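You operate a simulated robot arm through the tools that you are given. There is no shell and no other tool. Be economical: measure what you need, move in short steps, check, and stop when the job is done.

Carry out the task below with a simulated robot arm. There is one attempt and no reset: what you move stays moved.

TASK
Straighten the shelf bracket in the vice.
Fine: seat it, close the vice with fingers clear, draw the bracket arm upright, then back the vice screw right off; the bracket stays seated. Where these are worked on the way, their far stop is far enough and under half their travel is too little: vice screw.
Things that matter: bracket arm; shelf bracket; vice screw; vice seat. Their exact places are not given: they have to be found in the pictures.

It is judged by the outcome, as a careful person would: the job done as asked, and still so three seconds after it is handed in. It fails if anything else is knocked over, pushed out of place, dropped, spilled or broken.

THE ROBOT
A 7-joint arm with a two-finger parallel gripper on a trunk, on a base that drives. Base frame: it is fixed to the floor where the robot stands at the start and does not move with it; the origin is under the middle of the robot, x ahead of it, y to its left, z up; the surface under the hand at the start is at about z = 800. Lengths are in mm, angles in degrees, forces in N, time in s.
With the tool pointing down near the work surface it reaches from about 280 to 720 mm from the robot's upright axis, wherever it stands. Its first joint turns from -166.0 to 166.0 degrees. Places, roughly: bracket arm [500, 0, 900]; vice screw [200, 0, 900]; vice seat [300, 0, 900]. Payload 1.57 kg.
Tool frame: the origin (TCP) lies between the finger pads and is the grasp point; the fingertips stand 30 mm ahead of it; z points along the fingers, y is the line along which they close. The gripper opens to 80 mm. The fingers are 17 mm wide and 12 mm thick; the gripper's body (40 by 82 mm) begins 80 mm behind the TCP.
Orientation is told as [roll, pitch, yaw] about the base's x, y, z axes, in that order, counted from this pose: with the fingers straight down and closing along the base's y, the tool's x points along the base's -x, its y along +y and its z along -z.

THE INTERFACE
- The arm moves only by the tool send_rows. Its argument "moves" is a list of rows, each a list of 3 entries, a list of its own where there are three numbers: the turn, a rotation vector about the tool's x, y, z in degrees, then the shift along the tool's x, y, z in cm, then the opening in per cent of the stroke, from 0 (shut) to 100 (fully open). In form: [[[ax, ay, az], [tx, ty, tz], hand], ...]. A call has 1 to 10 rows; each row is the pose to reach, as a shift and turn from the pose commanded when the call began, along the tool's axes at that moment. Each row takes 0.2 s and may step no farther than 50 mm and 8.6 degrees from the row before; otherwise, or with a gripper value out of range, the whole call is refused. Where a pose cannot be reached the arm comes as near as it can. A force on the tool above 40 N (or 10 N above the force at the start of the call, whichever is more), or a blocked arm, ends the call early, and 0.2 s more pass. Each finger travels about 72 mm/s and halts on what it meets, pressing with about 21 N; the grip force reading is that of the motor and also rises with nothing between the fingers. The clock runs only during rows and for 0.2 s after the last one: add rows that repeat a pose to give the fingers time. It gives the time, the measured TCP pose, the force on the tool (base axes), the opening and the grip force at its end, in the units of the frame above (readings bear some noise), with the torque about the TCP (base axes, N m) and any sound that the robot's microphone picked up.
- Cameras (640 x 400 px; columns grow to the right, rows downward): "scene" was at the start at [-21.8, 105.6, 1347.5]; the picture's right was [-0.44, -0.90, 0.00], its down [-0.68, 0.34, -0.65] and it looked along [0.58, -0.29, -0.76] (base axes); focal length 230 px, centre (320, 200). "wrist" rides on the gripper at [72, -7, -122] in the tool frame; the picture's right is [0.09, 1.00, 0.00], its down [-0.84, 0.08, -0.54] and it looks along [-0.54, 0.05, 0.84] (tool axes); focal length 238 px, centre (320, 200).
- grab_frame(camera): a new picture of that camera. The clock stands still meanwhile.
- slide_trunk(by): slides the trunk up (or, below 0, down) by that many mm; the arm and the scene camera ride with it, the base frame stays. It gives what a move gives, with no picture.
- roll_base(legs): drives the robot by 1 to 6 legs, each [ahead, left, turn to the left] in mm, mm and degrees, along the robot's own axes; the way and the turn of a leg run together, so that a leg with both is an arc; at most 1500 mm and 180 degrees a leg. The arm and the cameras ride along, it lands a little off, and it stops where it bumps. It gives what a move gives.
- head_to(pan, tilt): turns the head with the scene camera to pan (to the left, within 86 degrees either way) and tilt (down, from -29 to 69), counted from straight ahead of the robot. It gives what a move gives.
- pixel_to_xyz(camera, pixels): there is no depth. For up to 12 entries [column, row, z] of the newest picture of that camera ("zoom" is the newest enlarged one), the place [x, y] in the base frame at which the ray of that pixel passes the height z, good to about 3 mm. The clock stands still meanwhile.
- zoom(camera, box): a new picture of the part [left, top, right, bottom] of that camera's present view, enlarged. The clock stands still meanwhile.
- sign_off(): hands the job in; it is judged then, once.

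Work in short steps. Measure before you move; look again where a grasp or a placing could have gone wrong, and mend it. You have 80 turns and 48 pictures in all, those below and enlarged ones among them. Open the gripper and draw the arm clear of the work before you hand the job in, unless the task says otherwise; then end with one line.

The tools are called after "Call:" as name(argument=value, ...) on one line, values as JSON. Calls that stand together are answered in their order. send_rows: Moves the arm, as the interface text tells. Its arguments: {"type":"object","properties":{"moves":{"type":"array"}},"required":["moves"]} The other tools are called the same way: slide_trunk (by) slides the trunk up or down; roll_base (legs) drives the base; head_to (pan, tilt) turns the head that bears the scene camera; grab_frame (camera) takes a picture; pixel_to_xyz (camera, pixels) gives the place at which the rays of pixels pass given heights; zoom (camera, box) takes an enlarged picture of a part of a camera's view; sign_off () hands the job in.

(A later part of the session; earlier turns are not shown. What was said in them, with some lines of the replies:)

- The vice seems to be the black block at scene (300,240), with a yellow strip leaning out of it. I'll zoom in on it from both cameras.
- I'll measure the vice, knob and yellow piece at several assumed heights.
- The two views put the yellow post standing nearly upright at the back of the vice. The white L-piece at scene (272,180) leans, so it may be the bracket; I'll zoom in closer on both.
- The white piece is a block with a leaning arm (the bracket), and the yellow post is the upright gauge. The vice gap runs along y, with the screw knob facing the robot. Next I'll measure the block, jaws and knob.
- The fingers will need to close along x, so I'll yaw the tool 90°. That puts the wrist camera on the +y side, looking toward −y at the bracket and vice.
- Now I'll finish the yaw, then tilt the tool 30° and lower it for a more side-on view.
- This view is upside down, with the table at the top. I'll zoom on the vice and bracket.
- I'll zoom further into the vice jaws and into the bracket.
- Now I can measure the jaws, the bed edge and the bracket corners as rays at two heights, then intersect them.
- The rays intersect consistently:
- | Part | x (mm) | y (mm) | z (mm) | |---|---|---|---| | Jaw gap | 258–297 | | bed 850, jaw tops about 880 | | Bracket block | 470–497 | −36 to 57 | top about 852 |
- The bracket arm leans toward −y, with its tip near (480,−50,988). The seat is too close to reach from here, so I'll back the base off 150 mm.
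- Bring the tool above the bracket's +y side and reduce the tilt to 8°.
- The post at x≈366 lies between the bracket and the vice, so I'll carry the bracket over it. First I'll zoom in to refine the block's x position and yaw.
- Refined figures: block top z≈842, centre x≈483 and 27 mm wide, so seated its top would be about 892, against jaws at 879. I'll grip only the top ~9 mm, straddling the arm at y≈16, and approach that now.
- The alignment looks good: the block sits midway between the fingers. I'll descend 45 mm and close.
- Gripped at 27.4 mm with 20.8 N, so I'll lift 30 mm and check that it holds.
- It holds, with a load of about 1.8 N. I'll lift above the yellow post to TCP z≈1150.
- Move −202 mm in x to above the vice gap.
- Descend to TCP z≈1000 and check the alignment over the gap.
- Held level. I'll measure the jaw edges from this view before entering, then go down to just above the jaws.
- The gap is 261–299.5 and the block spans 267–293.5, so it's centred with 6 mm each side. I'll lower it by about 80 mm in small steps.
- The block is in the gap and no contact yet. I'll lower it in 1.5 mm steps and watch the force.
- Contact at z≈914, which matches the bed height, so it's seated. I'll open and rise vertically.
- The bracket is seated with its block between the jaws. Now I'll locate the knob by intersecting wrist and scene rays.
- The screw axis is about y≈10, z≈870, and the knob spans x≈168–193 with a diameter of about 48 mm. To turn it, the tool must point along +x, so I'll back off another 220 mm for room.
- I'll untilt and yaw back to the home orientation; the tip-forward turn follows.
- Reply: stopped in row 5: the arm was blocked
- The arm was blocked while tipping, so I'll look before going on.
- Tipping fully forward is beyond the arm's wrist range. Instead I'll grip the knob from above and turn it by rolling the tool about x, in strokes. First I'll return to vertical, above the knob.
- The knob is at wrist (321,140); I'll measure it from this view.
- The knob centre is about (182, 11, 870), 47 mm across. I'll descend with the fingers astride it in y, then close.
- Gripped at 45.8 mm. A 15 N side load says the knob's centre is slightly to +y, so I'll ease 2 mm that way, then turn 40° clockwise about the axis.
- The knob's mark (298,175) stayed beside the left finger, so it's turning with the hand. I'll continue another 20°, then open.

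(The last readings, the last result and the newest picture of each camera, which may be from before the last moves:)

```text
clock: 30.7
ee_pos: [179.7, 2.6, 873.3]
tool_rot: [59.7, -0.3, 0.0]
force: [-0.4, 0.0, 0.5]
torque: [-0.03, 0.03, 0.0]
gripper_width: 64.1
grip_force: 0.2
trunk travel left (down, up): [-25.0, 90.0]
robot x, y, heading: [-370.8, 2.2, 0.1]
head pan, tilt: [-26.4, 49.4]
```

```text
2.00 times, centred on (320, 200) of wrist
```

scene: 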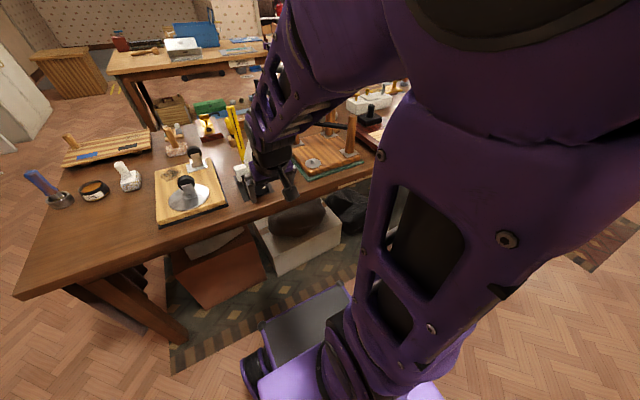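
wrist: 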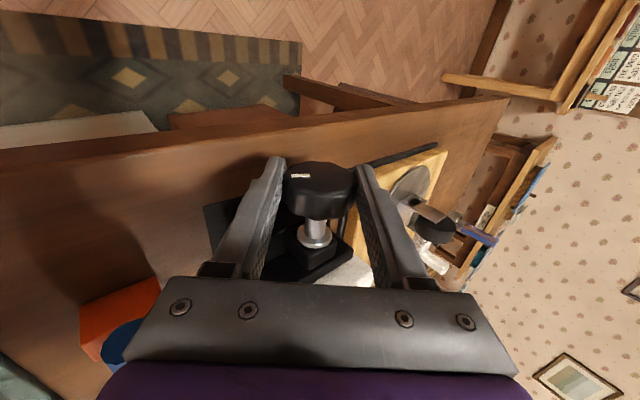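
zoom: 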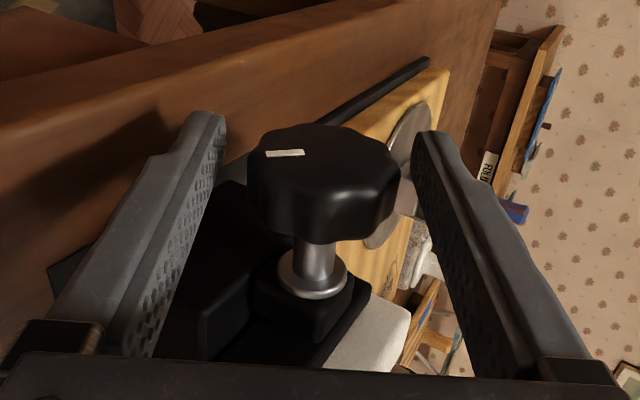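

The jaws are open around a free knob and it turned the full 60°. I'll swing the open hand back around the axis to −45° for a second stroke.

Call:
send_rows(moves=[[[8.4, 0, 0], [0, 0.18, 0.01], 80], [[16.8, 0, 0], [0, 0.35, 0.05], 80], [[25.2, 0, 0], [0, 0.51, 0.11], 80], [[33.6, 0, 0], [0, 0.66, 0.2], 80], [[42, 0, 0], [0, 0.8, 0.31], 80], [[50.4, 0, 0], [0, 0.92, 0.44], 80], [[58.8, 0, 0], [0, 1.03, 0.58], 80], [[67.2, 0, 0], [0, 1.11, 0.74], 80], [[75.6, 0, 0], [0, 1.16, 0.9], 80], [[84, 0, 0], [0, 1.19, 1.07], 80]])

Call:
send_rows(moves=[[[8.4, 0, 0], [0, 0.18, 0.01], 80], [[16.8, 0, 0], [0, 0.35, 0.05], 80], [[21, 0, 0], [0, 0.43, 0.08], 80], [[21, 0, 0], [0, 0.43, 0.08], 50], [[21, 0, 0], [0, 0.43, 0.08], 30], [[21, 0, 0], [0, 0.43, 0.08], 30]])

Call:
grab_frame(camera="wrist")

```text
clock: 32.9
ee_pos: [179.8, 18.0, 877.6]
tool_rot: [-24.4, -0.4, -0.1]
force: [1.5, -0.3, -0.2]
torque: [0.0, 0.01, 0.0]
gripper_width: 63.8
grip_force: 0.1
trunk travel left (down, up): [-25.0, 90.0]
robot x, y, heading: [-374.1, 1.0, -0.1]
head pan, tilt: [-26.4, 49.4]
```

```text
clock: 34.3
ee_pos: [181.8, 19.0, 877.8]
tool_rot: [-45.5, -0.4, -0.2]
force: [2.6, -9.9, 9.5]
torque: [-0.17, 0.24, 0.0]
gripper_width: 45.8
grip_force: 45.5
trunk travel left (down, up): [-25.0, 90.0]
robot x, y, heading: [-369.4, -0.2, 0.0]
head pan, tilt: [-26.4, 49.4]
```

```text
14 pictures are left
```

wrist: 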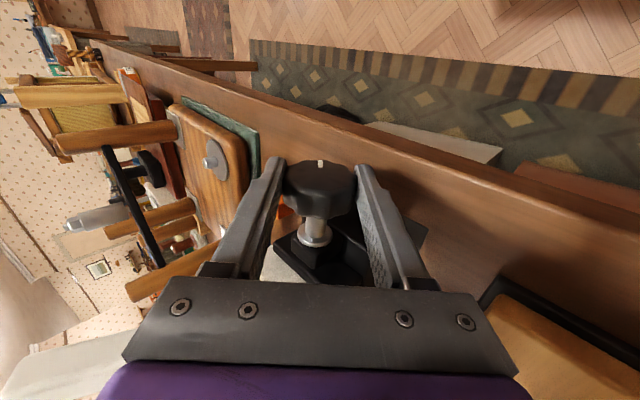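

Now the second clockwise stroke, 105° in two calls, watching for the screw's stop.

Call:
send_rows(moves=[[[-8.4, 0, 0], [0, -0.18, 0.01], 20], [[-16.8, 0, 0], [0, -0.35, 0.05], 20], [[-25.2, 0, 0], [0, -0.51, 0.11], 20], [[-33.6, 0, 0], [0, -0.66, 0.2], 20], [[-42, 0, 0], [0, -0.8, 0.31], 20], [[-50.4, 0, 0], [0, -0.92, 0.44], 20], [[-58.8, 0, 0], [0, -1.03, 0.58], 20], [[-67.2, 0, 0], [0, -1.11, 0.74], 20], [[-75.6, 0, 0], [0, -1.16, 0.9], 20], [[-84, 0, 0], [0, -1.19, 1.07], 20]])

Call:
send_rows(moves=[[[-8.4, 0, 0], [0, -0.18, 0.01], 20], [[-16.8, 0, 0], [0, -0.35, 0.05], 20], [[-21, 0, 0], [0, -0.43, 0.08], 20], [[-21, 0, 0], [0, -0.43, 0.08], 20]])

Call:
grab_frame(camera="wrist")

Call:
grab_frame(camera="scene")

```text
clock: 36.5
ee_pos: [181.4, 4.6, 878.7]
tool_rot: [39.0, -0.4, -0.3]
force: [11.9, -9.4, 16.7]
torque: [0.0, -0.01, -0.77]
gripper_width: 45.6
grip_force: 45.1
trunk travel left (down, up): [-25.0, 90.0]
robot x, y, heading: [-371.9, 0.1, -0.4]
head pan, tilt: [-26.4, 49.4]
```

```text
clock: 37.5
ee_pos: [180.7, 0.3, 875.2]
tool_rot: [59.9, -0.5, -0.3]
force: [14.9, -12.1, 22.7]
torque: [0.2, 0.26, -1.07]
gripper_width: 45.3
grip_force: 44.8
trunk travel left (down, up): [-25.0, 90.0]
robot x, y, heading: [-369.7, -3.0, -0.2]
head pan, tilt: [-26.4, 49.4]
```

```text
13 pictures are left
```

wrist: 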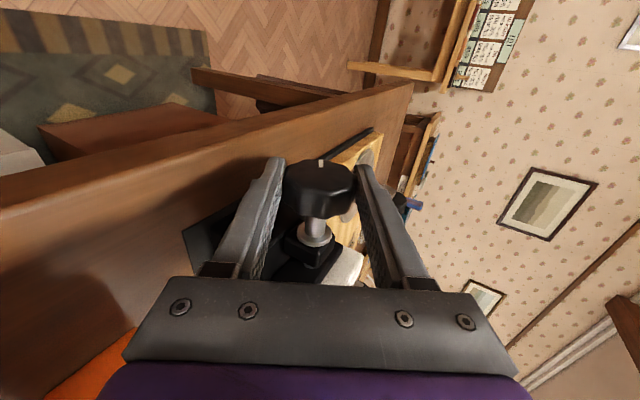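

```text
12 pictures are left
```

scene: 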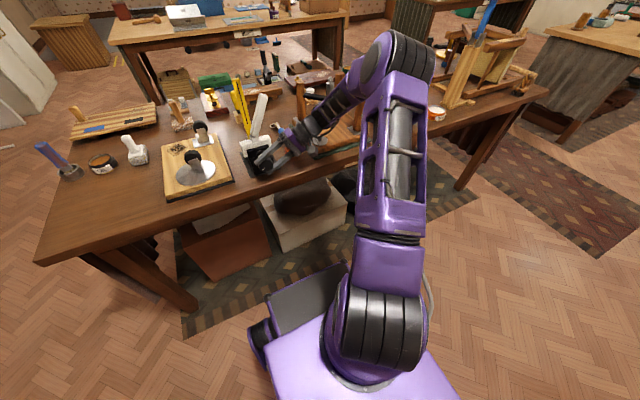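

The knob pulls the hand +x, so clockwise does advance the screw and close the vice. I'll open, swing back and check the jaw gap.

Call:
send_rows(moves=[[[0, 0, 0], [0, 0, 0], 50], [[0, 0, 0], [0, 0.15, 0], 80], [[0, 0, 0], [0, 0.15, 0], 80]])

Call:
send_rows(moves=[[[8.4, 0, 0], [-0.04, 0.18, 0.01], 80], [[16.8, 0, 0], [-0.08, 0.35, 0.05], 80], [[25.2, 0, 0], [-0.12, 0.51, 0.11], 80], [[33.6, 0, 0], [-0.16, 0.66, 0.2], 80], [[42, 0, 0], [-0.2, 0.8, 0.31], 80], [[50.4, 0, 0], [-0.2, 0.92, 0.44], 80], [[58.8, 0, 0], [-0.2, 1.03, 0.58], 80], [[67.2, 0, 0], [-0.2, 1.11, 0.74], 80], [[75.6, 0, 0], [-0.2, 1.16, 0.9], 80], [[84, 0, 0], [-0.2, 1.19, 1.07], 80]])

Call:
zoom(camera="wrist", box=[230, 130, 410, 290])

Call:
zoom(camera="scene", box=[225, 70, 305, 190])

```text
clock: 38.3
ee_pos: [180.1, 3.4, 873.4]
tool_rot: [59.9, -0.2, -0.1]
force: [-0.3, 1.1, 0.3]
torque: [0.03, -0.01, -0.03]
gripper_width: 64.0
grip_force: 0.0
trunk travel left (down, up): [-25.0, 90.0]
robot x, y, heading: [-369.0, -0.8, 0.1]
head pan, tilt: [-26.4, 49.4]
```

```text
clock: 40.5
ee_pos: [182.6, 17.4, 881.0]
tool_rot: [-24.4, -0.3, -0.2]
force: [0.5, -0.2, -0.2]
torque: [0.05, 0.0, 0.0]
gripper_width: 64.0
grip_force: 0.1
trunk travel left (down, up): [-25.0, 90.0]
robot x, y, heading: [-369.1, -2.6, -0.2]
head pan, tilt: [-26.4, 49.4]
```

```text
2.50 times, centred on (320, 210) of wrist
```

zoom: 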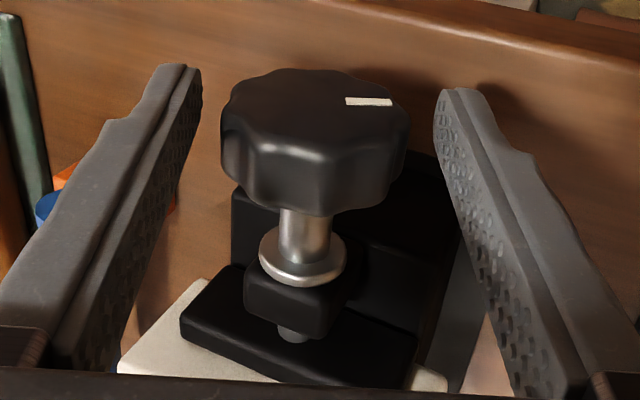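

```text
3.33 times, centred on (265, 130) of scene
```

zoom: 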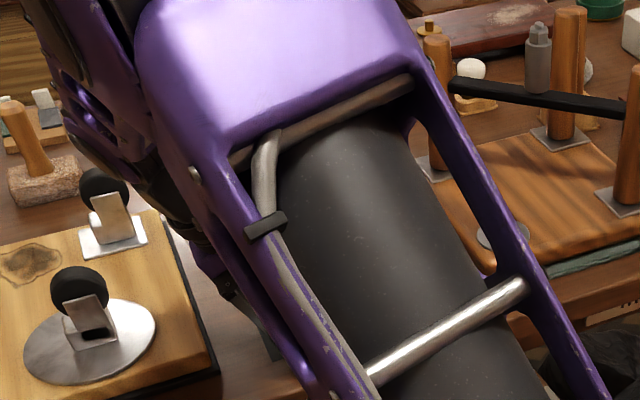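

The jaw has advanced: the shaft now shows between nut block and jaw. I'll do another stroke.

Call:
send_rows(moves=[[[8.4, 0, 0], [-0.1, 0.18, 0.01], 80], [[16.8, 0, 0], [-0.2, 0.35, 0.05], 80], [[21, 0, 0], [-0.2, 0.43, 0.08], 80], [[21, 0, 0], [-0.2, 0.43, 0.08], 50], [[21, 0, 0], [-0.2, 0.43, 0.08], 30], [[21, 0, 0], [-0.2, 0.43, 0.08], 30]])

Call:
send_rows(moves=[[[-8.4, 0, 0], [-0.03, -0.18, 0.01], 20], [[-16.8, 0, 0], [-0.06, -0.35, 0.05], 20], [[-25.2, 0, 0], [-0.1, -0.51, 0.11], 20], [[-33.6, 0, 0], [-0.13, -0.66, 0.2], 20], [[-42, 0, 0], [-0.16, -0.8, 0.31], 20], [[-50.4, 0, 0], [-0.2, -0.92, 0.44], 20], [[-58.8, 0, 0], [-0.23, -1.03, 0.58], 20], [[-67.2, 0, 0], [-0.26, -1.11, 0.74], 20], [[-75.6, 0, 0], [-0.3, -1.16, 0.9], 20], [[-84, 0, 0], [-0.33, -1.19, 1.07], 20]])

Call:
send_rows(moves=[[[-8.4, 0, 0], [-0.03, -0.18, 0.01], 20], [[-16.8, 0, 0], [-0.06, -0.35, 0.05], 20], [[-21, 0, 0], [-0.08, -0.43, 0.08], 20], [[-21, 0, 0], [-0.08, -0.43, 0.08], 20]])

```text
clock: 41.9
ee_pos: [183.4, 19.4, 878.4]
tool_rot: [-45.3, -0.4, -0.2]
force: [3.4, -5.0, 9.7]
torque: [-0.15, 0.26, -0.03]
gripper_width: 45.7
grip_force: 45.0
trunk travel left (down, up): [-25.0, 90.0]
robot x, y, heading: [-372.8, 1.8, -0.1]
head pan, tilt: [-26.4, 49.4]
```

```text
clock: 44.1
ee_pos: [186.8, 5.3, 877.8]
tool_rot: [38.7, -0.4, -0.1]
force: [-7.7, -10.2, -5.2]
torque: [-1.05, 0.41, -0.24]
gripper_width: 48.0
grip_force: 45.3
trunk travel left (down, up): [-25.0, 90.0]
robot x, y, heading: [-373.1, 1.1, -0.2]
head pan, tilt: [-26.4, 49.4]
```

```text
clock: 45.1
ee_pos: [188.7, 1.0, 875.2]
tool_rot: [59.7, -0.5, -0.2]
force: [-4.8, -8.7, -7.5]
torque: [-1.74, 0.04, -0.07]
gripper_width: 46.2
grip_force: 45.3
trunk travel left (down, up): [-25.0, 90.0]
robot x, y, heading: [-370.3, 1.5, 0.2]
head pan, tilt: [-26.4, 49.4]
```

The torque rose to −1.7 N·m and the fingers slipped over the lobes (opening 45.7→48.0), so the screw is at its stop. I'll release, swing upright and rise to inspect.

Call:
send_rows(moves=[[[0, 0, 0], [0, 0, 0], 60], [[0, 0, 0], [0, 0.15, 0], 80], [[0, 0, 0], [0, 0.15, 0], 80]])

Call:
send_rows(moves=[[[8, 0, 0], [0, 0.17, 0.01], 80], [[16, 0, 0], [0, 0.33, 0.05], 80], [[24, 0, 0], [0, 0.49, 0.1], 80], [[32, 0, 0], [0, 0.64, 0.18], 80], [[40, 0, 0], [0, 0.77, 0.28], 80], [[48, 0, 0], [0, 0.89, 0.4], 80], [[56, 0, 0], [0, 1, 0.53], 80], [[60, 0, 0], [0, 1.04, 0.6], 80]])

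Call:
send_rows(moves=[[[0, 0, 0], [0, 0, -4], 80], [[0, 0, 0], [0, 0, -8], 80], [[0, 0, 0], [0.5, 0, -12], 80], [[0, 0, 0], [1, 0, -16], 80], [[0, 0, 0], [1, 0, -20], 80]])

Call:
zoom(camera="wrist", box=[220, 100, 420, 280])

```text
clock: 45.9
ee_pos: [189.0, 4.3, 877.9]
tool_rot: [59.8, -0.2, -0.1]
force: [0.1, 0.0, -0.4]
torque: [-0.01, 0.0, -0.02]
gripper_width: 64.0
grip_force: 0.1
trunk travel left (down, up): [-25.0, 90.0]
robot x, y, heading: [-370.4, -0.3, -0.2]
head pan, tilt: [-26.4, 49.4]
```

```text
clock: 47.7
ee_pos: [188.4, 13.9, 883.4]
tool_rot: [-0.4, -0.3, -0.2]
force: [0.5, 0.1, 0.2]
torque: [0.04, -0.01, 0.03]
gripper_width: 63.9
grip_force: 0.0
trunk travel left (down, up): [-25.0, 90.0]
robot x, y, heading: [-372.0, -1.8, -0.1]
head pan, tilt: [-26.4, 49.4]
```

```text
clock: 48.9
ee_pos: [176.8, 15.2, 1085.5]
tool_rot: [-0.3, -0.3, -0.2]
force: [-0.4, -0.6, 0.3]
torque: [-0.01, 0.04, -0.02]
gripper_width: 64.0
grip_force: 0.1
trunk travel left (down, up): [-25.0, 90.0]
robot x, y, heading: [-372.1, 1.2, -0.2]
head pan, tilt: [-26.4, 49.4]
```

```text
2.22 times, centred on (320, 190) of wrist
```

zoom: 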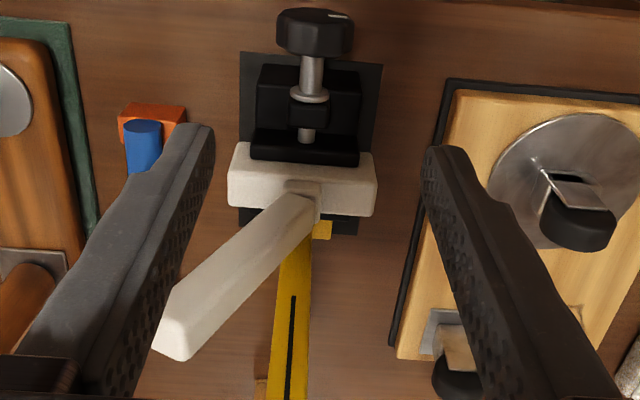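

The vice is clamped on the block. Next is the bracket arm, which I'll measure from the scene camera as well.

Call:
zoom(camera="scene", box=[220, 70, 300, 180])

Call:
pixel_to_xyz(camera="wrist", pixels=[[253, 247, 1000], [253, 247, 1040], [310, 187, 892], [310, 187, 910], [280, 171, 892], [344, 175, 892], [291, 162, 892], [338, 165, 892]])

```text
3.64 times, centred on (260, 125) of scene
```

zoom: 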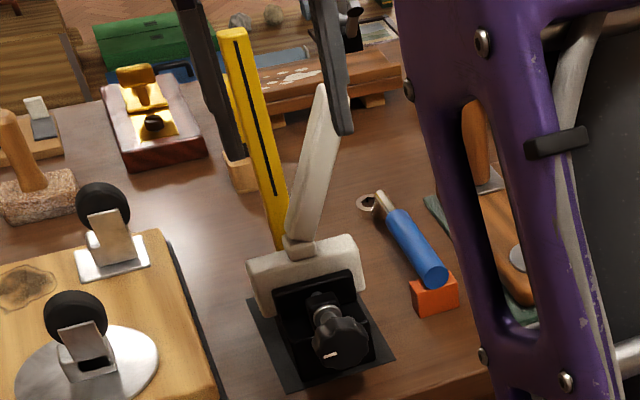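

```text
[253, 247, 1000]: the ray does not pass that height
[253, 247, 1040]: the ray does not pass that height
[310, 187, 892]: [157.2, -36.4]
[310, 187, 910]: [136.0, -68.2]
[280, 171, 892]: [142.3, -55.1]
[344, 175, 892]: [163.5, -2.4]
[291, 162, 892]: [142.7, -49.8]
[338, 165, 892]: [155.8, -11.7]
```

Scene rays on the arm first, then one fresh wrist frame for the same points.

Call:
pixel_to_xyz(camera="zoom", pixels=[[320, 86, 1040], [320, 86, 1020], [286, 235, 905], [318, 240, 905], [248, 262, 892], [364, 242, 892], [299, 250, 905], [308, 165, 970], [335, 170, 970]])

Call:
grab_frame(camera="wrist")

Call:
pixel_to_xyz(camera="wrist", pixels=[[254, 230, 1020], [254, 230, 1040], [273, 246, 1040], [248, 256, 1040], [260, 262, 1040], [310, 187, 892], [310, 187, 910], [280, 171, 892], [344, 175, 892], [260, 247, 1030]])

```text
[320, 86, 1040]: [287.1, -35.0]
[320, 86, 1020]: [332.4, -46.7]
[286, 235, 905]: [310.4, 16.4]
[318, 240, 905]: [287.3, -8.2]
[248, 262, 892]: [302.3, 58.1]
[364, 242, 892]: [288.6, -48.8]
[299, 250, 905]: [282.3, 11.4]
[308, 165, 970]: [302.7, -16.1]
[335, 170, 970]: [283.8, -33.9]
```

```text
7 pictures are left
```

wrist: 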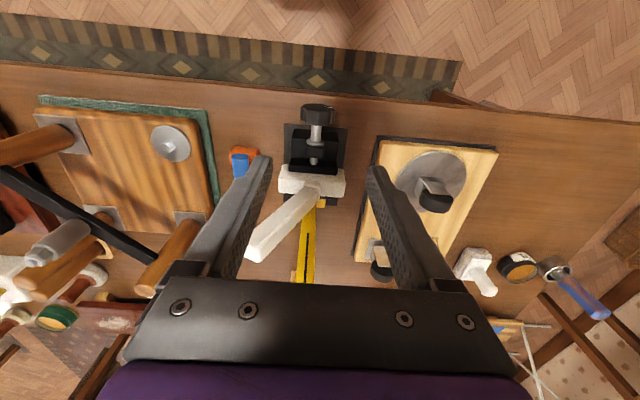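

```text
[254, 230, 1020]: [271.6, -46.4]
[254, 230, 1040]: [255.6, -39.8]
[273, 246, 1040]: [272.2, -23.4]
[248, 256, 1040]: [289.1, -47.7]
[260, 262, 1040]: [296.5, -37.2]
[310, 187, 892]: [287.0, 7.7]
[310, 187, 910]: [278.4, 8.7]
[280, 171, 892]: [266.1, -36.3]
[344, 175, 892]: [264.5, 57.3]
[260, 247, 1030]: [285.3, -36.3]
```

The arm runs from the pivot at about (286,10,902) to the tip at about (286,−42,1035), leaning ~23° to −y. I'll bring the hand in line with it, beyond its tip.

Call:
send_rows(moves=[[[-5, 0, 0], [-2.7, -2.1, -0.5], 80], [[-11, 0, 0], [-5.4, -4.2, -0.5], 80], [[-17, 0, 0], [-8.1, -6.4, -0.3], 80], [[-23, 0, 0], [-10.9, -8.5, 0], 80], [[-23, 0, 0], [-10.9, -8.5, 0], 80]])

Call:
grab_frame(camera="wrist")

```text
clock: 50.1
ee_pos: [285.6, -70.4, 1083.3]
tool_rot: [22.7, -0.3, -0.1]
force: [-0.2, 0.4, -0.6]
torque: [-0.02, -0.01, 0.04]
gripper_width: 64.0
grip_force: 0.0
trunk travel left (down, up): [-25.0, 90.0]
robot x, y, heading: [-372.1, 0.1, -0.2]
head pan, tilt: [-26.4, 49.4]
```

```text
6 pictures are left
```

wrist: 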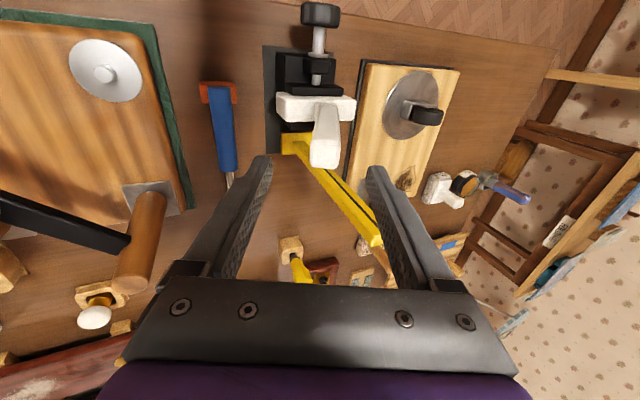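

The arm is seen end-on with its tip at (325,152), between the fingers' columns. I'll check the tip offset with a ray, then slide along.

Call:
pixel_to_xyz(camera="wrist", pixels=[[325, 155, 1038], [311, 145, 1030], [341, 145, 1030], [326, 165, 1030], [321, 105, 905]])

```text
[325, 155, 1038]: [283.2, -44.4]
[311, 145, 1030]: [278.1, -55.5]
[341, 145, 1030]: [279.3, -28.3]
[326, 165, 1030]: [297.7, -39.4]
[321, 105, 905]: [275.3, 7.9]
```

Tip centre is about 6 mm to +y of my approach line; I'll correct, slide 92 mm down along the arm, and close.

Call:
send_rows(moves=[[[0, 0, 0], [0, 0.6, 2], 80], [[0, 0, 0], [0, 0.6, 5], 80], [[0, 0, 0], [0, 0.6, 8], 80], [[0, 0, 0], [0, 0.6, 9.2], 80], [[0, 0, 0], [0, 0.6, 9.2], 50], [[0, 0, 0], [0, 0.6, 9.2], 20], [[0, 0, 0], [0, 0.6, 9.2], 20]])

```text
clock: 51.7
ee_pos: [287.0, -25.9, 1001.0]
tool_rot: [22.9, -0.5, 0.0]
force: [-0.1, 9.2, 3.6]
torque: [1.07, -0.07, -0.16]
gripper_width: 24.1
grip_force: 20.7
trunk travel left (down, up): [-25.0, 90.0]
robot x, y, heading: [-371.0, -5.7, -0.2]
head pan, tilt: [-26.4, 49.4]
```

Gripped the arm at 24 mm. I'll swing it 22.9° upright about the pivot, 105 mm ahead of the TCP.

Call:
send_rows(moves=[[[2.3, 0, 0], [0, 0.42, 0.01], 15], [[4.6, 0, 0], [0, 0.84, 0.03], 15], [[6.9, 0, 0], [0, 1.26, 0.08], 15], [[9.2, 0, 0], [0, 1.68, 0.14], 15], [[11.5, 0, 0], [0, 2.09, 0.21], 15], [[13.8, 0, 0], [0, 2.5, 0.3], 15], [[16.1, 0, 0], [0, 2.91, 0.41], 15], [[18.4, 0, 0], [0, 3.31, 0.54], 15], [[20.7, 0, 0], [0, 3.71, 0.68], 15], [[22.9, 0, 0], [0, 4.09, 0.83], 15]])

```text
clock: 53.9
ee_pos: [286.4, 10.4, 1009.6]
tool_rot: [-0.3, -0.3, -0.2]
force: [-7.7, 2.8, -1.8]
torque: [0.48, 0.44, 0.11]
gripper_width: 23.6
grip_force: 20.8
trunk travel left (down, up): [-25.0, 90.0]
robot x, y, heading: [-367.7, -1.9, 0.1]
head pan, tilt: [-26.4, 49.4]
```

The arm followed and the tool is vertical, with TCP at y≈10. I'll open, rise off it and look.

Call:
send_rows(moves=[[[0, 0, 0], [0, 0, 0], 45], [[0, 0, 0], [0, 0, 0], 80], [[0, 0, 0], [0, 0, -4], 80], [[0, 0, 0], [0, 0, -8], 80], [[0, 0, 0], [1, 0, -11], 80], [[0, 0, 0], [5, 0, -11], 80], [[0, 0, 0], [9.5, 0, -11], 80], [[0, 0, 0], [9.5, 0, -11], 80]])

Call:
grab_frame(camera="wrist")

```text
clock: 55.7
ee_pos: [189.1, 11.9, 1118.5]
tool_rot: [-0.3, -0.4, 0.0]
force: [0.6, -0.3, -0.7]
torque: [-0.03, 0.02, 0.0]
gripper_width: 63.9
grip_force: 0.1
trunk travel left (down, up): [-25.0, 90.0]
robot x, y, heading: [-369.8, -2.8, -0.2]
head pan, tilt: [-26.4, 49.4]
```

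```text
5 pictures are left
```

wrist: 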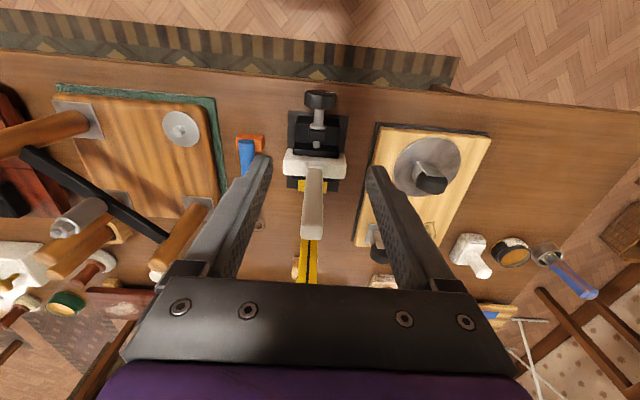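

The arm looks upright and in line with the yellow post. I'll compare its tip and base positions.

Call:
zoom(camera="wrist", box=[270, 140, 360, 250])

```text
3.64 times, centred on (315, 195) of wrist
```

zoom: 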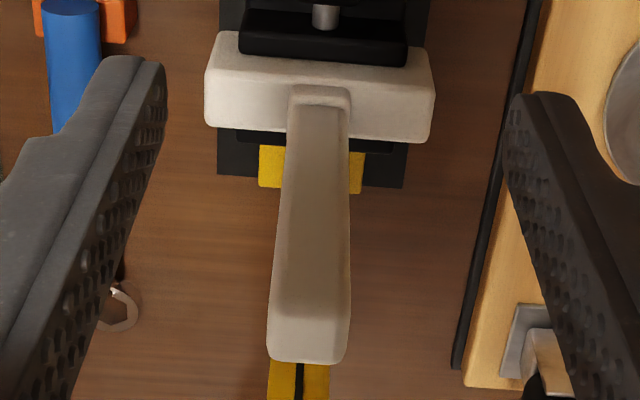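

Call:
pixel_to_xyz(camera="zoom", pixels=[[269, 305, 1040], [350, 310, 1040], [288, 100, 908], [350, 100, 908], [268, 350, 1040], [346, 360, 1040], [206, 85, 892], [434, 92, 892], [260, 180, 812], [365, 185, 812], [270, 390, 1000], [329, 390, 1000]])

```text
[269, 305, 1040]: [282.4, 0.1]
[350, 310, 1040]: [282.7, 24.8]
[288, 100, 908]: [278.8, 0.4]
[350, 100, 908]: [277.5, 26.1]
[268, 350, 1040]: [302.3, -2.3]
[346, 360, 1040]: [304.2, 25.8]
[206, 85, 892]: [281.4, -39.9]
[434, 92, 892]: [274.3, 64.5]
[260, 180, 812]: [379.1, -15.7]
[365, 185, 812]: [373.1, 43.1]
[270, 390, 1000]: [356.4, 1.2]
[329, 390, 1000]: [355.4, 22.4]
```

The arm is upright within about 0.5°: tip and base y are both ≈12–13, same as the post. Now back the screw off: first descend over the knob with the hand open.

Call:
send_rows(moves=[[[0, 0, 0], [0.1, 0, 4.8], 80], [[0, 0, 0], [0.1, 0, 9.6], 80], [[0, 0, 0], [0.1, 0, 14.4], 80], [[0, 0, 0], [0.1, 0, 18], 80], [[0, 0, 0], [0.1, 0, 21], 80], [[0, 0, 0], [0.1, 0, 23.6], 80]])

Call:
send_rows(moves=[[[-8, 0, 0], [0, -0.17, 0.01], 80], [[-16, 0, 0], [0, -0.33, 0.05], 80], [[-24, 0, 0], [0, -0.49, 0.1], 80], [[-32, 0, 0], [0, -0.64, 0.18], 80], [[-40, 0, 0], [0, -0.77, 0.28], 80], [[-48, 0, 0], [0, -0.89, 0.4], 80], [[-56, 0, 0], [0, -1, 0.53], 80], [[-60, 0, 0], [0, -1.04, 0.6], 80], [[-60, 0, 0], [0, -1.04, 0.6], 50], [[-60, 0, 0], [0, -1.04, 0.6], 20]])

```text
clock: 57.1
ee_pos: [191.1, 11.7, 883.5]
tool_rot: [-0.3, -0.5, -0.2]
force: [0.6, -0.5, 0.2]
torque: [0.02, 0.0, -0.01]
gripper_width: 63.9
grip_force: 0.0
trunk travel left (down, up): [-25.0, 90.0]
robot x, y, heading: [-373.4, 1.7, -0.1]
head pan, tilt: [-26.4, 49.4]
```

```text
clock: 59.3
ee_pos: [191.7, -0.1, 875.4]
tool_rot: [59.8, -0.3, -0.2]
force: [-1.2, -3.8, -5.5]
torque: [-0.12, -0.43, -0.34]
gripper_width: 47.1
grip_force: 32.5
trunk travel left (down, up): [-25.0, 90.0]
robot x, y, heading: [-367.1, -0.9, -0.2]
head pan, tilt: [-26.4, 49.4]
```

Gripped. Turning anticlockwise 105°, easing back in −x as the screw comes out.

Call:
send_rows(moves=[[[8.4, 0, 0], [0.02, 0.18, 0.01], 20], [[16.8, 0, 0], [0.05, 0.35, 0.05], 20], [[25.2, 0, 0], [0.07, 0.51, 0.11], 20], [[33.6, 0, 0], [0.1, 0.66, 0.2], 20], [[42, 0, 0], [0.12, 0.8, 0.31], 20], [[50.4, 0, 0], [0.15, 0.92, 0.44], 20], [[58.8, 0, 0], [0.17, 1.03, 0.58], 20], [[67.2, 0, 0], [0.2, 1.11, 0.74], 20], [[75.6, 0, 0], [0.22, 1.16, 0.9], 20], [[84, 0, 0], [0.25, 1.19, 1.07], 20]])

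Call:
send_rows(moves=[[[8.4, 0, 0], [0.03, 0.18, 0.01], 20], [[16.8, 0, 0], [0.05, 0.35, 0.05], 20], [[21, 0, 0], [0.07, 0.43, 0.08], 20], [[21, 0, 0], [0.07, 0.43, 0.08], 20], [[21, 0, 0], [0.07, 0.43, 0.08], 50], [[21, 0, 0], [0.07, 0.43, 0.08], 80], [[21, 0, 0], [0.07, 0.43, 0.08], 80]])

Call:
send_rows(moves=[[[-8.4, 0, 0], [0.02, -0.18, 0.01], 80], [[-16.8, 0, 0], [0.05, -0.35, 0.05], 80], [[-25.2, 0, 0], [0.05, -0.51, 0.11], 80], [[-33.6, 0, 0], [0.05, -0.66, 0.2], 80], [[-42, 0, 0], [0.05, -0.8, 0.31], 80], [[-50.4, 0, 0], [0.05, -0.92, 0.44], 80], [[-58.8, 0, 0], [0.05, -1.03, 0.58], 80], [[-67.2, 0, 0], [0.05, -1.11, 0.74], 80], [[-75.6, 0, 0], [0.05, -1.16, 0.9], 80], [[-84, 0, 0], [0.05, -1.19, 1.07], 80]])

Call:
send_rows(moves=[[[-8.4, 0, 0], [0, -0.18, 0.01], 80], [[-16.8, 0, 0], [0, -0.35, 0.05], 80], [[-21, 0, 0], [0, -0.43, 0.08], 80], [[-21, 0, 0], [0, -0.43, 0.08], 50], [[-21, 0, 0], [0, -0.43, 0.08], 20], [[-21, 0, 0], [0, -0.43, 0.08], 20]])

```text
clock: 61.5
ee_pos: [190.3, 16.5, 882.2]
tool_rot: [-24.2, -0.5, -0.1]
force: [19.3, -1.6, -0.3]
torque: [-0.01, -0.01, 0.67]
gripper_width: 47.0
grip_force: 44.9
trunk travel left (down, up): [-25.0, 90.0]
robot x, y, heading: [-367.3, 1.1, -0.1]
head pan, tilt: [-26.4, 49.4]
```

```text
clock: 63.1
ee_pos: [187.3, 19.3, 878.0]
tool_rot: [-45.2, -0.2, -0.2]
force: [-0.5, 0.1, -1.3]
torque: [-0.01, 0.0, -0.02]
gripper_width: 64.2
grip_force: 0.1
trunk travel left (down, up): [-25.0, 90.0]
robot x, y, heading: [-370.1, 3.3, 0.1]
head pan, tilt: [-26.4, 49.4]
```

```text
clock: 65.3
ee_pos: [186.9, 3.6, 880.6]
tool_rot: [39.0, -0.4, -0.1]
force: [1.0, 0.1, 0.9]
torque: [-0.02, -0.04, 0.05]
gripper_width: 64.3
grip_force: 0.1
trunk travel left (down, up): [-25.0, 90.0]
robot x, y, heading: [-370.7, -3.6, -0.4]
head pan, tilt: [-26.4, 49.4]
```

```text
clock: 66.7
ee_pos: [187.4, 0.1, 876.2]
tool_rot: [59.8, -0.3, -0.2]
force: [0.7, -3.2, -3.5]
torque: [-0.09, -0.26, -0.32]
gripper_width: 46.8
grip_force: 45.0
trunk travel left (down, up): [-25.0, 90.0]
robot x, y, heading: [-369.2, 1.3, 0.1]
head pan, tilt: [-26.4, 49.4]
```

105° backed off, with the hand regripped at +60°. I followed in −x too fast (Fx +19), so I'll use a smaller retreat for the second anticlockwise stroke.

Call:
send_rows(moves=[[[8.4, 0, 0], [0.0, 0.18, 0.01], 20], [[16.8, 0, 0], [0.01, 0.35, 0.05], 20], [[25.2, 0, 0], [0.02, 0.51, 0.11], 20], [[33.6, 0, 0], [0.03, 0.66, 0.2], 20], [[42, 0, 0], [0.04, 0.8, 0.31], 20], [[50.4, 0, 0], [0.05, 0.92, 0.44], 20], [[58.8, 0, 0], [0.06, 1.03, 0.58], 20], [[67.2, 0, 0], [0.07, 1.11, 0.74], 20], [[75.6, 0, 0], [0.08, 1.16, 0.9], 20], [[84, 0, 0], [0.09, 1.19, 1.07], 20]])

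Call:
send_rows(moves=[[[8.4, 0, 0], [0, 0.18, 0.01], 20], [[16.8, 0, 0], [0, 0.35, 0.05], 20], [[21, 0, 0], [0.02, 0.43, 0.08], 20], [[21, 0, 0], [0.02, 0.43, 0.08], 20]])

Call:
send_rows(moves=[[[0, 0, 0], [0, 0, 0], 50], [[0, 0, 0], [0, 0, 0], 80], [[0, 0, 0], [0, 0, 0], 80]])

Call:
grab_frame(camera="wrist")

```text
clock: 68.9
ee_pos: [187.0, 16.9, 882.5]
tool_rot: [-24.3, -0.6, 0.0]
force: [17.3, -2.1, 7.5]
torque: [-0.07, -0.52, 0.98]
gripper_width: 46.5
grip_force: 45.2
trunk travel left (down, up): [-25.0, 90.0]
robot x, y, heading: [-372.6, 1.5, -0.0]
head pan, tilt: [-26.4, 49.4]
```

```text
clock: 69.9
ee_pos: [186.9, 18.5, 879.2]
tool_rot: [-45.2, -0.3, -0.2]
force: [14.4, -6.0, -3.9]
torque: [1.24, -0.44, 1.05]
gripper_width: 46.5
grip_force: 44.6
trunk travel left (down, up): [-25.0, 90.0]
robot x, y, heading: [-370.4, -1.6, -0.1]
head pan, tilt: [-26.4, 49.4]
```

```text
clock: 70.7
ee_pos: [185.2, 19.8, 880.1]
tool_rot: [-45.2, -0.3, -0.2]
force: [0.1, 0.5, 0.1]
torque: [0.02, 0.01, 0.01]
gripper_width: 63.9
grip_force: 0.1
trunk travel left (down, up): [-25.0, 90.0]
robot x, y, heading: [-373.1, -0.4, 0.1]
head pan, tilt: [-26.4, 49.4]
```

```text
3 pictures are left
```

wrist: 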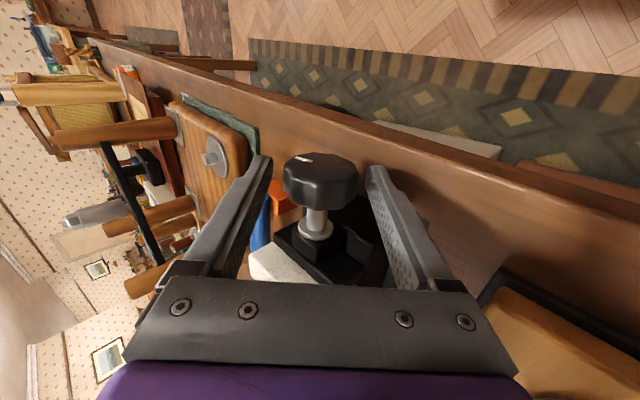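

Torque reached +1.24 N·m near the end, possibly the open stop. I'll do one more anticlockwise stroke to confirm.

Call:
send_rows(moves=[[[-8.4, 0, 0], [0.02, -0.18, 0.01], 80], [[-16.8, 0, 0], [0.05, -0.35, 0.05], 80], [[-25.2, 0, 0], [0.1, -0.51, 0.11], 80], [[-33.6, 0, 0], [0.15, -0.66, 0.2], 80], [[-42, 0, 0], [0.2, -0.8, 0.31], 80], [[-50.4, 0, 0], [0.2, -0.92, 0.44], 80], [[-58.8, 0, 0], [0.2, -1.03, 0.58], 80], [[-67.2, 0, 0], [0.2, -1.11, 0.74], 80], [[-75.6, 0, 0], [0.2, -1.16, 0.9], 50], [[-75.6, 0, 0], [0.2, -1.16, 0.9], 20]])

Call:
send_rows(moves=[[[8.4, 0, 0], [0.0, 0.18, 0.01], 20], [[16.8, 0, 0], [0, 0.35, 0.05], 20], [[25.2, 0, 0], [0, 0.51, 0.11], 20]])

Call:
send_rows(moves=[[[8.4, 0, 0], [0.0, 0.18, 0.01], 20], [[16.8, 0, 0], [0, 0.35, 0.05], 20], [[25.2, 0, 0], [0, 0.51, 0.11], 20]])

```text
clock: 72.9
ee_pos: [183.6, 3.1, 882.6]
tool_rot: [30.5, -0.3, -0.2]
force: [-0.1, -3.3, -1.1]
torque: [-0.04, -0.05, 0.08]
gripper_width: 46.8
grip_force: 39.4
trunk travel left (down, up): [-25.0, 90.0]
robot x, y, heading: [-372.9, 0.2, -0.2]
head pan, tilt: [-26.4, 49.4]
```

```text
clock: 73.7
ee_pos: [183.8, 10.1, 882.1]
tool_rot: [5.2, -0.3, -0.1]
force: [-1.3, -7.4, -6.9]
torque: [0.52, -0.56, 1.01]
gripper_width: 47.0
grip_force: 45.3
trunk travel left (down, up): [-25.0, 90.0]
robot x, y, heading: [-372.5, -0.5, -0.1]
head pan, tilt: [-26.4, 49.4]
```

```text
clock: 74.5
ee_pos: [184.5, 17.0, 882.2]
tool_rot: [-20.0, -0.3, -0.2]
force: [-0.2, -1.9, -2.3]
torque: [0.4, 0.28, 0.32]
gripper_width: 48.0
grip_force: 25.3
trunk travel left (down, up): [-25.0, 90.0]
robot x, y, heading: [-368.5, -0.1, -0.1]
head pan, tilt: [-26.4, 49.4]
```

The opening crept to 48 mm with torque building: the fingers are slipping over the lobes again, so this is the open stop. I'll release, swing upright and rise to check.

Call:
send_rows(moves=[[[0, 0, 0], [0, 0, 0], 50], [[0, 0, 0], [0, 0, 0], 80], [[0, 0, 0], [0, 0, 0], 80], [[-7, 0, 0], [0, -0.15, 0.01], 80], [[-14, 0, 0], [0, -0.29, 0.03], 80], [[-20, 0, 0], [0, -0.41, 0.07], 80]])

Call:
send_rows(moves=[[[0, 0, 0], [0, 0, -4], 80], [[0, 0, 0], [0, 0, -8], 80], [[0, 0, 0], [0, 0, -12], 80], [[0, 0, 0], [0.5, 0, -16], 80], [[0, 0, 0], [1, 0, -20], 80]])

Call:
zoom(camera="wrist", box=[220, 90, 420, 280])

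```text
clock: 75.9
ee_pos: [183.5, 12.9, 883.1]
tool_rot: [0.2, -0.4, -0.2]
force: [-0.8, 0.4, -0.3]
torque: [0.05, 0.02, -0.03]
gripper_width: 63.9
grip_force: 0.0
trunk travel left (down, up): [-25.0, 90.0]
robot x, y, heading: [-369.4, 3.5, 0.2]
head pan, tilt: [-26.4, 49.4]
```

```text
clock: 77.1
ee_pos: [174.1, 10.8, 1083.7]
tool_rot: [0.1, -0.2, -0.1]
force: [-0.9, 0.0, 0.8]
torque: [0.02, -0.02, 0.0]
gripper_width: 64.2
grip_force: 0.1
trunk travel left (down, up): [-25.0, 90.0]
robot x, y, heading: [-367.6, 3.3, -0.1]
head pan, tilt: [-26.4, 49.4]
```

```text
2.11 times, centred on (320, 185) of wrist
```

zoom: 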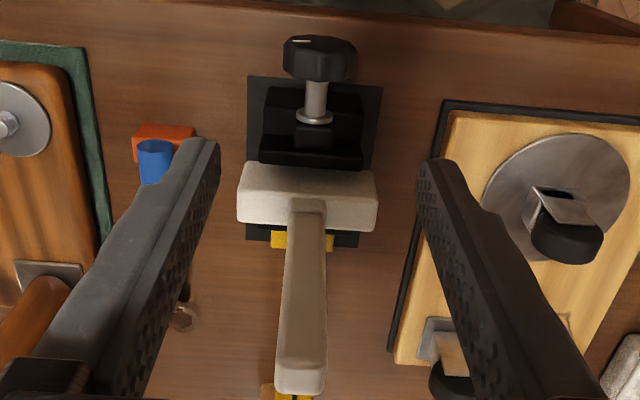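

The knob mark (zoom 300,42) is back at its starting side and the jaw is back against the nut. A final ray check of the jaw gap and arm.

Call:
pixel_to_xyz(camera="zoom", pixels=[[310, 165, 880], [310, 152, 880], [262, 168, 892], [283, 365, 1040], [325, 368, 1040], [288, 205, 908], [325, 205, 908], [238, 215, 892], [377, 222, 892]])

```text
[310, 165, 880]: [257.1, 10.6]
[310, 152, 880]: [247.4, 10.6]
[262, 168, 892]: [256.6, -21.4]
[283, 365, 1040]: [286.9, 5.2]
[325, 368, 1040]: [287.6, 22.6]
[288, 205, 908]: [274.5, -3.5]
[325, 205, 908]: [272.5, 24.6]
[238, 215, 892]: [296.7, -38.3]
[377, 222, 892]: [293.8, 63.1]
```

The jaw is back at x 247–257 (its starting place), and the bracket is seated and upright. I'll draw the arm clear.

Call:
send_rows(moves=[[[0, 0, 0], [3, 0, -2], 100], [[0, 0, 0], [6, 0, -4], 100], [[0, 0, 0], [8, 0, -5], 100], [[0, 0, 0], [8, 0, -5], 100]])

Call:
grab_frame(camera="scene")

```text
clock: 78.1
ee_pos: [92.6, 10.5, 1132.4]
tool_rot: [0.0, -0.2, 0.0]
force: [0.9, -0.9, 0.0]
torque: [0.01, 0.0, -0.02]
gripper_width: 79.8
grip_force: 0.0
trunk travel left (down, up): [-25.0, 90.0]
robot x, y, heading: [-369.9, 0.3, -0.1]
head pan, tilt: [-26.4, 49.4]
```

```text
1 pictures are left
```

scene: 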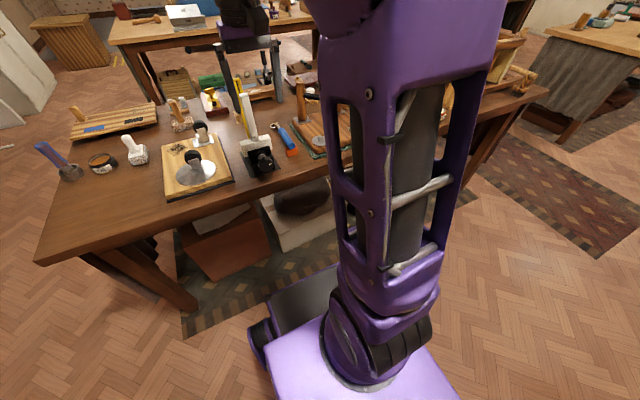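

The white arm stands parallel to the yellow post in the scene view, everything else is in place and the hand is clear. Handing in.

Call:
sign_off()

```text
The job is handed in.
```

The bracket is seated in the vice with its arm upright to within about 1°, and the vice screw is backed off to its open stop; the hand is open and clear, and nothing else was moved.
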